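You operate a simulated robot arm through the tools that you are given. There is no shell and no other tool. Be economical: measure what you need, move in short steps, check, and stop when the job is done.

Carry out the task below with a simulated robot arm. There is one attempt and no reset: what you move stays moved.

TASK
Put the 5 mm green packer from the top of the side bench on the white job card there and the 8 mm green packer on the white kit card.
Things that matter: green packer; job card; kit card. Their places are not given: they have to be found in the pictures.

It is judged by the outcome, as a careful person would: the job done as asked, and still so three seconds after it is handed in. It fails if anything else is knocked over, pushed out of place, dropped, spilled or broken.

THE ROBOT
A 7-joint arm with a two-finger parallel gripper, fixed in place. Base frame: the origin is at the foot of the arm, x ahead of it, y to its left, z up; the work surface is at about z = 0. Lengths are in cm, angles in degrees, forces in N, time in s.
With the tool pointing down near the work surface it reaches from about 22 to 58 cm from the base axis. Its first joint turns from -66.0 to 66.0 degrees. Payload 2.5 kg.
Tool frame: the origin (TCP) lies between the finger pads and is the grasp point; the fingertips stand 2.3 cm ahead of it; z points along the fingers, y is the line along which they close. The gripper opens to 9.4 cm. The fingers are 3.8 cm wide and 1 cm thick; the gripper's body (5.4 by 9.6 cm) begins 3.9 cm behind the TCP.
Orientation is that of the tool frame in the base frame, as a unit quaternion [x, y, z, w]. With the fingers straight down and closing along the base's y, the tool's x points along the base's -x, its y along +y and its z along -z.

THE INTERFACE
- The arm moves only by the tool nudge_tool. Its argument "series" is a list of rows, each an object of numbers (a shift or turn left out is 0, a gripper value left out holds the last): "ax", "ay", "az": the turn, a rotation vector about the base's x, y, z in degrees; "tx", "ty", "tz": the shift along the base's x, y, z in cm; "hand": the gripper command, from -1 (shut) to 1 (fully open), values between in proportion. In form: [{"ax": .., "ay": .., "az": .., "tx": .., "ty": .., "tz": .., "hand": ..}, ...]. A call has 1 to 12 rows; each row shifts and turns the commanded pose from where the row before left it. A row lasts 0.2 s, in which the tool goes at most 5 cm and 8.6 degrees; a call with a longer step from one row to the next is refused whole, and so is a gripper value outside its range. A pose out of reach is approached as far as the arm can. The call stops where the force on the tool passes 40 N (or 10 N more than at its start, if that is more) or the arm is blocked; 0.2 s more then pass. The fingers move at their own pace (about 10.8 cm/s each) and stop on an object; they squeeze with about 27 N. The grip force told is the motor's: it shows also when the fingers shut on nothing. Time passes only in rows, and 0.2 s behind the last, so rows that do not move let the fingers close. It gives the time, the measured TCP pose, the force on the tool (base axes), the opening and the grip force at its end, in the units of the frame above (readings bear some noise).
- Cameras (640 x 400 px; columns grow to the right, rows downward): "scene" is fixed at [12.28, -41.65, 53.02]; the picture's right is [0.76, -0.65, 0.00], its down [-0.44, -0.52, -0.73] and it looks along [0.47, 0.56, -0.69] (base axes); focal length 313 px, centre (320, 200). "wrist" rides on the gripper at [-3.9, 0, -4.4] in the tool frame; the picture's right is [0.00, -1.00, 0.00], its down [0.97, 0.00, -0.24] and it looks along [0.24, 0.00, 0.97] (tool axes); focal length 218 px, centre (320, 200).
- get_image(camera): a new picture of that camera. No time passes.
- probe_pixels(camera, pixels): there is no depth. For up to 12 entries [column, row, z] of the newest picture of that camera ("zoom" is the newest enlarged one), the place [x, y] in the base frame at which the ray of that pixel passes the height z, good to about 0.2 cm. No time passes.
- zoom(camera, box): a new picture of the part [left, top, right, bottom] of that camera's present view, enlarged. No time passes.
- sign_off(): hands the job in; it is judged then, once.

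Work in short steps. Measure before you move; look again where a grasp or a placing could have gone wrong, and mend it. You have 60 turns and 22 pictures in all, the two below and enlarged ones among them. Open the gripper and draw the arm clear of the work before you hand the job in, unless the task says otherwise; then end with one line.

The tools are called as name(argument=value, ...) on one line, values as JSON. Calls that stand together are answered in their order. nudge_tool: Moves the arm, as the interface text tells. Its arguments: {"type":"object","properties":{"series":{"type":"array","items":{"type":"object","properties":{"ax":{"type":"number"},"ay":{"type":"number"},"az":{"type":"number"},"tx":{"type":"number"},"ty":{"type":"number"},"tz":{"type":"number"},"hand":{"type":"number"}}}}},"required":["series"]} The other tools are called the same way: get_image (camera) takes a picture; probe_pixels (camera, pixels) gives the place at which the rays of pixels pass given heights; zoom (camera, box) takes an enlarged picture of a part of a camera's view; sign_off () hands the job in.

At the start:

```text
time_s: 0.0
position: [42.1, -5.9, 26.55]
orientation: [0.0, 1.0, 0.0, 0.0]
force: [0.9, 0.5, 0.1]
finger_gap: 9.41
grip_force: 0.0
```

scene: 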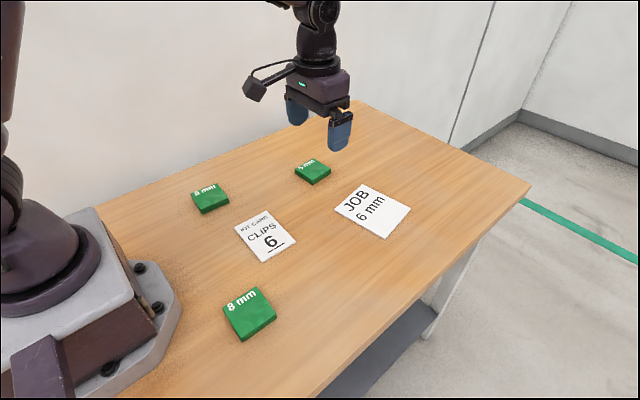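
wrist: 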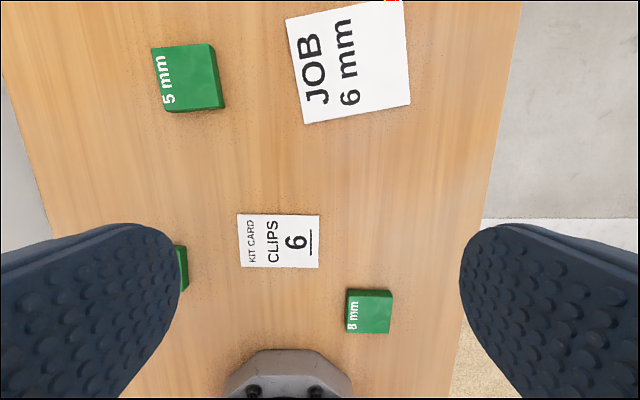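

The scene shows three green packers, at (210,198), (312,171) and (250,314), plus two cards. I'll zoom in to read the labels.

zoom(camera="scene", box=[180, 140, 340, 240])

zoom(camera="scene", box=[200, 170, 424, 350])

```text
4.00 times, centred on (260, 190) of scene
```

zoom: 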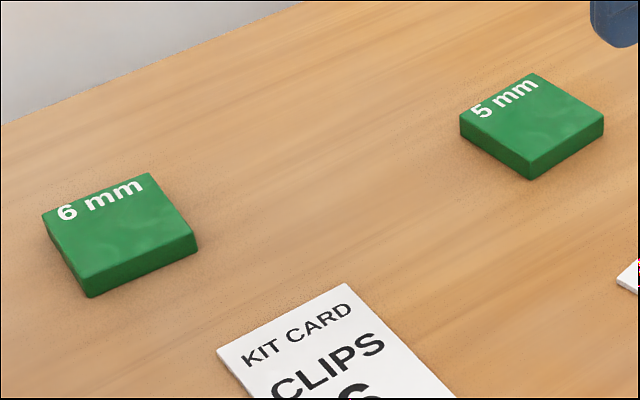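

```text
2.22 times, centred on (312, 260) of scene
```

zoom: 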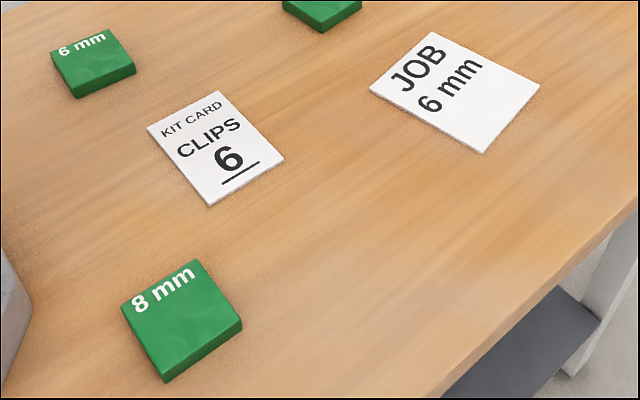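

Labels: the 6 mm packer is at (210,198), 5 mm at (312,171), 8 mm at (250,314). Now I'll measure the corners of the packers and cards.

probe_pixels(camera="scene", pixels=[[295, 169.5, 1.2], [313.2, 158.2, 1.2], [331, 171.2, 1.2], [312.7, 181.2, 1.2], [312.7, 185, 0], [295, 173, 0], [331, 174.5, 0]])

probe_pixels(camera="zoom", pixels=[[121, 303, 1.2], [197, 259, 1.2], [242, 321, 1.2], [165, 369, 1.2], [165, 382, 0], [242, 332, 0], [147, 127, 0.2], [219, 91, 0.2], [285, 159, 0.2], [210, 206, 0.2]])

probe_pixels(camera="wrist", pixels=[[151, 48, 1.2], [208, 43, 1.2], [217, 108, 1.2], [162, 112, 1.2], [346, 290, 1.2], [391, 290, 1.2], [391, 334, 1.2], [347, 334, 1.2], [286, 19, 0.2], [403, 1, 0.2], [410, 104, 0.2], [304, 124, 0.2]])

probe_pixels(camera="wrist", pixels=[[237, 213, 0.2], [320, 215, 0.2], [319, 269, 0.2], [241, 267, 0.2]])

zoom(camera="scene", box=[210, 275, 290, 350])

```text
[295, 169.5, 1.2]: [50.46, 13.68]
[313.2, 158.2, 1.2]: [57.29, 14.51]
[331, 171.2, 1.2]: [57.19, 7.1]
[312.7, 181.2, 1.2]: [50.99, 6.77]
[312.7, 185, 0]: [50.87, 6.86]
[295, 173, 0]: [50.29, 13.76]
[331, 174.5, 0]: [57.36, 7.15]
```

```text
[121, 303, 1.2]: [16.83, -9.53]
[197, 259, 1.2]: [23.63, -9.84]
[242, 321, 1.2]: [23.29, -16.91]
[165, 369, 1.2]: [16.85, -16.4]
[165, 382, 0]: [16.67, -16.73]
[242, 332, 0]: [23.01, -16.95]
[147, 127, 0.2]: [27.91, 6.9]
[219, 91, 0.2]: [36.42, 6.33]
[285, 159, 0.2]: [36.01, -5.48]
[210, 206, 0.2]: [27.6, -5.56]
```

```text
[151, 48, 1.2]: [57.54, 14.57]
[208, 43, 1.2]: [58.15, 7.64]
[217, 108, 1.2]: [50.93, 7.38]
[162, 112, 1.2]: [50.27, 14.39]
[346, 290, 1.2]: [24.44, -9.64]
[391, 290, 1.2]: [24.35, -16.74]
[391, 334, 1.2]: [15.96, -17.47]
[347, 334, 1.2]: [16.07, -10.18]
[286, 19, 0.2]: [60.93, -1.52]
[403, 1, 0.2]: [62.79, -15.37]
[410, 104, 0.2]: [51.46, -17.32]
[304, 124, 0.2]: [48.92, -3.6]
```

```text
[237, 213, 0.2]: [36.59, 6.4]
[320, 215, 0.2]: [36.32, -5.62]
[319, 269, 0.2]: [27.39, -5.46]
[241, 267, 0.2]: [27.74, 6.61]
```

```text
5.33 times, centred on (250, 312) of scene
```

zoom: 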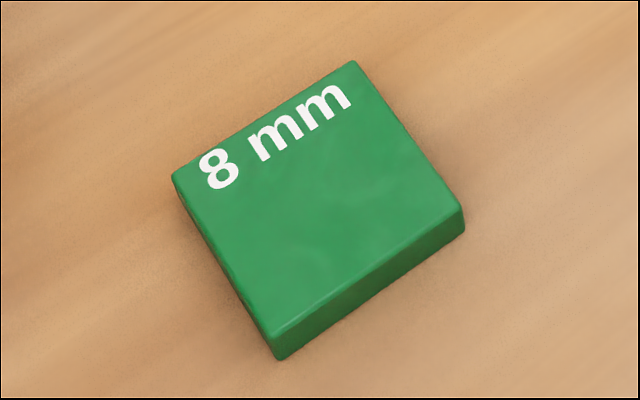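

Packers are about 7x7x1.3 cm. The 5 mm one is at about (54.1,10.8) with yaw +4.5°, the 8 mm one at (20.1,-13.2) with yaw -2.7°. Job card centre is about (56,-9.4) with yaw +8°, kit card centre (32,0.5). I'll hover over the 5 mm packer first.

nudge_tool(series=[{"tx": 1.7, "ty": 2.4, "tz": -2, "az": 2, "hand": 1}, {"tx": 1.7, "ty": 2.4, "tz": -2, "az": 2.5}, {"tx": 1.7, "ty": 2.4, "tz": -2}, {"tx": 1.7, "ty": 2.4, "tz": -2}, {"tx": 1.7, "ty": 2.4, "tz": -2}, {"tx": 1.7, "ty": 2.4, "tz": -2}, {"tx": 1.8, "ty": 2.3, "tz": -2}, {}, {}])

get_image(camera="wrist")

```text
time_s: 2.0
position: [54.35, 10.92, 12.35]
orientation: [-0.039, 0.999, 0.0, 0.0]
force: [0.4, 0.6, 0.5]
finger_gap: 9.37
grip_force: 0.1
```

```text
16 pictures are left
```

wrist: 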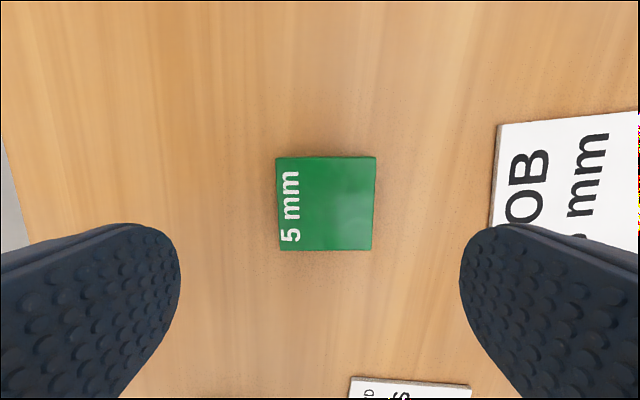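

The packer is nearly centred, with its top spanning (276–376, 157–250). I'll probe its corners to refine the position.

probe_pixels(camera="wrist", pixels=[[277, 158, 1.3], [376, 157, 1.3], [372, 250, 1.3], [279, 250, 1.3], [498, 125, 0.2], [490, 226, 0.2]])

```text
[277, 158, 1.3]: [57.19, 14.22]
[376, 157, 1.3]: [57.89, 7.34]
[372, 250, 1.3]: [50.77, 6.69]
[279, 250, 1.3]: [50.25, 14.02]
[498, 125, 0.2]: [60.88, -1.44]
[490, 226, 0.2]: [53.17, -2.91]
```

The packer's centre is (54.0,10.6). I'll shift slightly and descend to TCP z≈2.6.

nudge_tool(series=[{"tx": -0.2, "ty": -0.3, "tz": -2}, {"tz": -2}, {"tz": -2}, {"tz": -2}, {"tz": -1}, {"tz": -0.8}, {}])

```text
time_s: 3.6
position: [53.98, 10.78, 2.66]
orientation: [-0.04, 0.999, 0.0, 0.0]
force: [0.7, -0.4, 0.3]
finger_gap: 9.38
grip_force: 0.0
```

Clear at z=2.66. Closing on the packer, then lifting a little.

nudge_tool(series=[{"hand": -1}, {}, {}, {}, {"tz": 1}, {"tz": 2}, {"tz": 2}, {}])

get_image(camera="wrist")

```text
time_s: 5.4
position: [53.92, 10.79, 7.65]
orientation: [-0.039, 0.999, 0.001, 0.0]
force: [0.0, -0.5, -1.2]
finger_gap: 6.93
grip_force: 26.7
```

```text
15 pictures are left
```

wrist: 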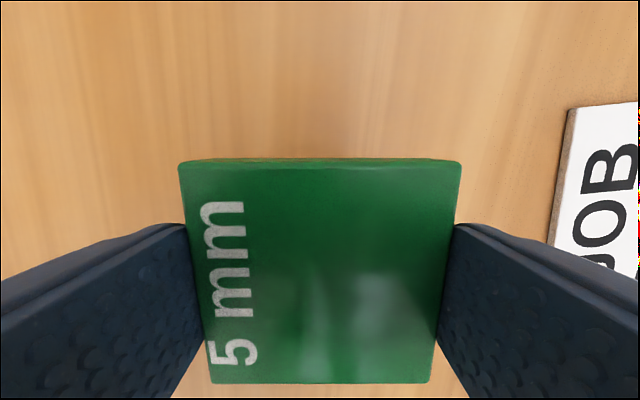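

The packer is held (gap 6.93). Carrying it over to above the job card's centre.

nudge_tool(series=[{"tx": 0.3, "ty": -3, "tz": 1, "az": 2}, {"tx": 0.3, "ty": -3, "az": 1.5}, {"tx": 0.3, "ty": -3}, {"tx": 0.3, "ty": -3}, {"tx": 0.3, "ty": -3}, {"tx": 0.3, "ty": -3}, {"tx": 0.2, "ty": -2.2}, {}, {}])

get_image(camera="wrist")

get_image(camera="scene")

```text
time_s: 7.4
position: [55.82, -9.49, 8.67]
orientation: [-0.07, 0.998, 0.0, -0.001]
force: [0.4, -0.1, -0.7]
finger_gap: 6.9
grip_force: 27.2
```

```text
14 pictures are left
```

wrist: 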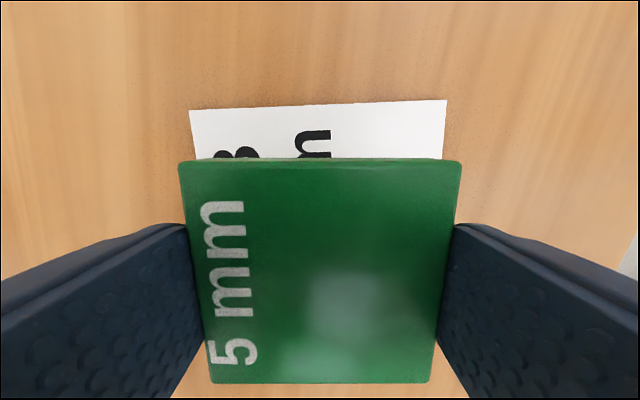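

```text
13 pictures are left
```

scene: 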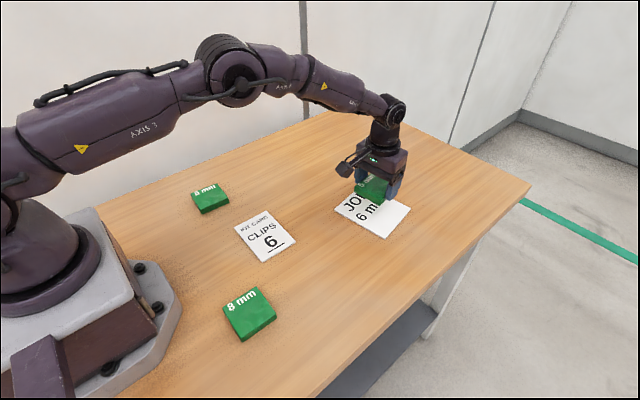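

Centred over the card. Lowering gently until near contact.

nudge_tool(series=[{"tz": -2}, {"tz": -2}, {"tz": -1}, {"tz": -0.4}, {"tz": -0.15}, {}, {}])

```text
time_s: 9.0
position: [55.85, -9.45, 3.12]
orientation: [-0.07, 0.998, 0.0, 0.001]
force: [0.5, 0.4, -0.6]
finger_gap: 6.91
grip_force: 27.5
```

nudge_tool(series=[{"tz": -0.1}, {}, {"tz": -0.1}, {}])

```text
time_s: 10.0
position: [56.01, -9.5, 3.16]
orientation: [-0.069, 0.998, -0.001, 0.002]
force: [-3.9, -1.2, 19.1]
finger_gap: 6.89
grip_force: 27.0
```

Contact with the card (19 N up). I'll ease off a touch, release and rise.

nudge_tool(series=[{"tz": 0.12}, {}, {"hand": 0.8}, {}, {}, {"hand": 1}, {"tz": 1}, {"tz": 3}, {"tz": 3}, {"tz": 3}, {}])

get_image(camera="wrist")

```text
time_s: 12.4
position: [55.99, -9.54, 13.13]
orientation: [-0.07, 0.998, 0.0, 0.0]
force: [0.1, 0.3, -0.6]
finger_gap: 9.38
grip_force: 0.1
```

```text
12 pictures are left
```

wrist: 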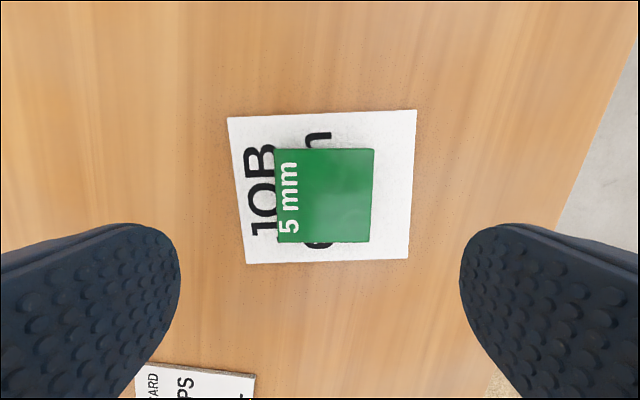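

The 5 mm packer lies flat on the job card. Moving to hover above the 8 mm packer.

nudge_tool(series=[{"tx": -3.6, "ty": -0.37, "az": -2}, {"tx": -3.6, "ty": -0.37, "az": -2}, {"tx": -3.6, "ty": -0.37, "az": -2}, {"tx": -3.6, "ty": -0.37, "az": -2}, {"tx": -3.6, "ty": -0.37, "az": -2.7}, {"tx": -3.6, "ty": -0.37}, {"tx": -3.6, "ty": -0.37}, {"tx": -3.6, "ty": -0.37}, {"tx": -3.6, "ty": -0.37}, {"tx": -3.5, "ty": -0.37}, {}, {}])

get_image(camera="wrist")

```text
time_s: 15.0
position: [20.05, -13.31, 12.88]
orientation: [0.024, 1.0, -0.001, 0.0]
force: [-0.2, -0.4, -0.7]
finger_gap: 9.4
grip_force: 0.1
```

```text
11 pictures are left
```

wrist: 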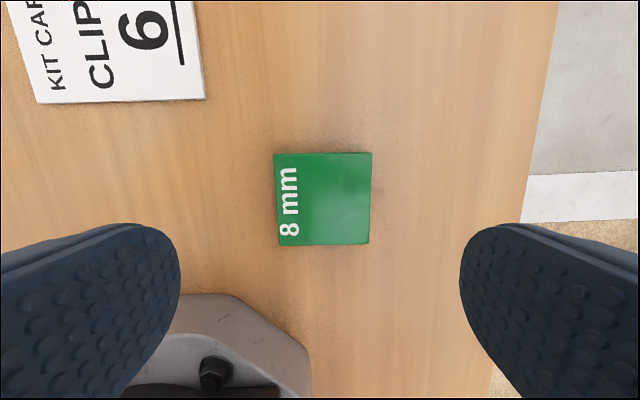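

probe_pixels(camera="wrist", pixels=[[275, 154, 1.3], [372, 152, 1.3], [369, 244, 1.3], [279, 246, 1.3], [38, 104, 0.3], [205, 98, 0.3], [205, 294, 3], [310, 350, 3], [240, 296, 3]])

```text
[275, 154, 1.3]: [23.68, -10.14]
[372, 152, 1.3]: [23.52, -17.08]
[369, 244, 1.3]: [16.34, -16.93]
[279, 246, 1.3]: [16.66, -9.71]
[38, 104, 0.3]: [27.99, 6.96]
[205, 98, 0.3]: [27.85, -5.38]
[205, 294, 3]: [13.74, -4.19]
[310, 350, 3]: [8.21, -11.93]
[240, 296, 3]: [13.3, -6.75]
```

The centre is (20.05,-13.45), already aligned, and the base plate is clear of the fingers. Descending.

nudge_tool(series=[{"ty": -0.12, "tz": -2}, {"tz": -2}, {"tz": -2}, {"tz": -2}, {"tz": -1.3}, {"tz": -0.9}, {}])

```text
time_s: 16.6
position: [20.19, -13.36, 2.8]
orientation: [0.024, 1.0, 0.0, 0.0]
force: [-0.1, -0.1, 0.2]
finger_gap: 9.4
grip_force: 0.1
```

nudge_tool(series=[{"tz": -0.15}, {"hand": -1}, {}, {}, {}, {"tz": 1}, {"tz": 2}, {"tz": 3}, {}])

```text
time_s: 18.6
position: [20.07, -13.26, 8.77]
orientation: [0.023, 1.0, 0.0, 0.0]
force: [0.3, -0.2, -0.1]
finger_gap: 6.92
grip_force: 27.5
```

Gripped (gap 6.92). Carrying it to above the kit card's centre (32,0.5).

nudge_tool(series=[{"tx": 2.4, "ty": 2.7, "az": 1.5}, {"tx": 2.4, "ty": 2.8}, {"tx": 2.4, "ty": 2.8}, {"tx": 2.4, "ty": 2.7}, {"tx": 2.3, "ty": 2.7}, {}, {}])

get_image(camera="wrist")

get_image(camera="scene")

```text
time_s: 20.2
position: [31.89, 0.35, 8.68]
orientation: [0.011, 1.0, -0.001, 0.0]
force: [0.1, 0.3, -0.5]
finger_gap: 6.92
grip_force: 26.8
```

```text
10 pictures are left
```

wrist: 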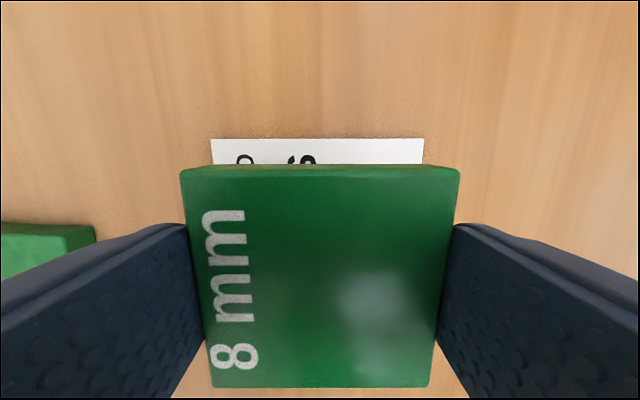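

```text
9 pictures are left
```

scene: 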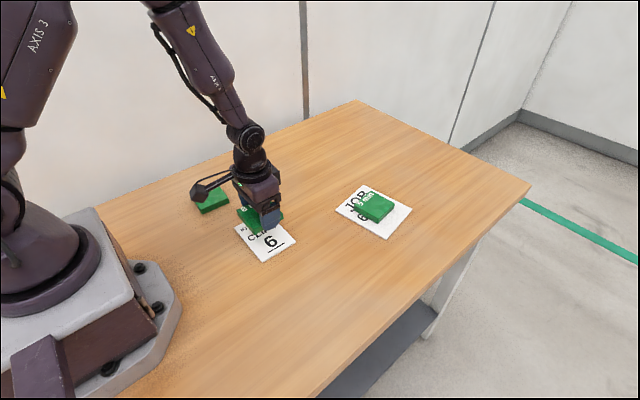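

Well placed over the card. The 6 mm packer is at the left edge of the wrist view, so I'll check the finger clearance before lowering.

probe_pixels(camera="wrist", pixels=[[95, 227, 1.3], [68, 240, 1.3], [211, 139, 0.3], [424, 139, 0.3]])

nudge_tool(series=[{"tz": -2}, {"tz": -2}, {"tz": -1}, {"tz": -0.4}, {}, {}])

```text
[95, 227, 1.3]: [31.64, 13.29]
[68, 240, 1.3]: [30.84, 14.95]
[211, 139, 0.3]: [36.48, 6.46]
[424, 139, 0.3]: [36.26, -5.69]
```

```text
time_s: 21.6
position: [31.97, 0.4, 3.42]
orientation: [0.011, 1.0, 0.0, 0.0]
force: [0.5, -1.0, -0.2]
finger_gap: 6.91
grip_force: 26.9
```

The other packer is 7 cm clear. I'll feel down for contact.

nudge_tool(series=[{"tz": -0.15}, {"tz": -0.1}, {}, {"tz": -0.1}, {}])

```text
time_s: 22.8
position: [32.03, 0.37, 2.93]
orientation: [0.011, 1.0, 0.0, 0.001]
force: [-3.0, -0.5, 25.2]
finger_gap: 6.91
grip_force: 27.0
```

Contact made. Easing off, releasing and rising.

nudge_tool(series=[{"tz": 0.1}, {}, {"hand": 0.8}, {}, {}, {"hand": 1}, {"tz": 1}, {"tz": 3}, {"tz": 4}, {"tz": 4}, {"tz": 4}, {}])

get_image(camera="wrist")

get_image(camera="scene")

```text
time_s: 25.4
position: [31.88, 0.42, 19.2]
orientation: [0.01, 1.0, 0.0, 0.0]
force: [-0.2, -0.3, -0.1]
finger_gap: 9.41
grip_force: 0.2
```

```text
8 pictures are left
```

wrist: 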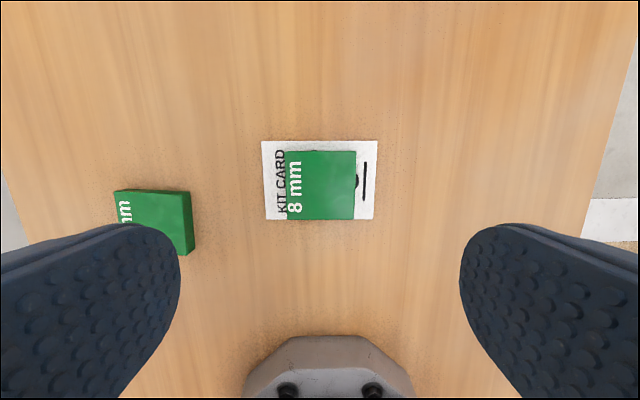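

```text
7 pictures are left
```

scene: 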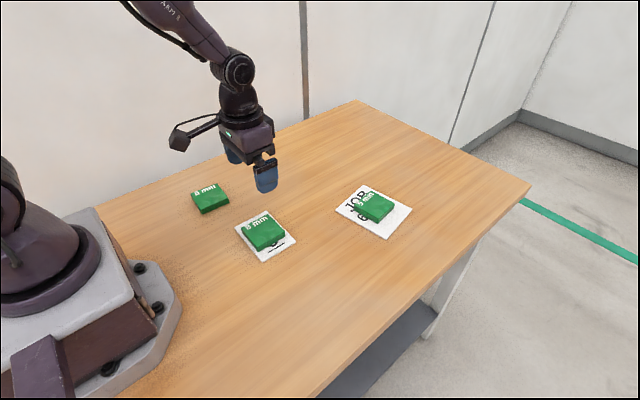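

Both packers rest fully on their cards, the 6 mm packer hasn't moved, the gripper is open and the arm is clear. Handing in.

sign_off()

```text
The job is handed in.
```

The 5 mm packer is on the job card and the 8 mm packer is on the kit card, as asked; note that the job card itself reads "6 mm", and the 6 mm packer was left where it was.
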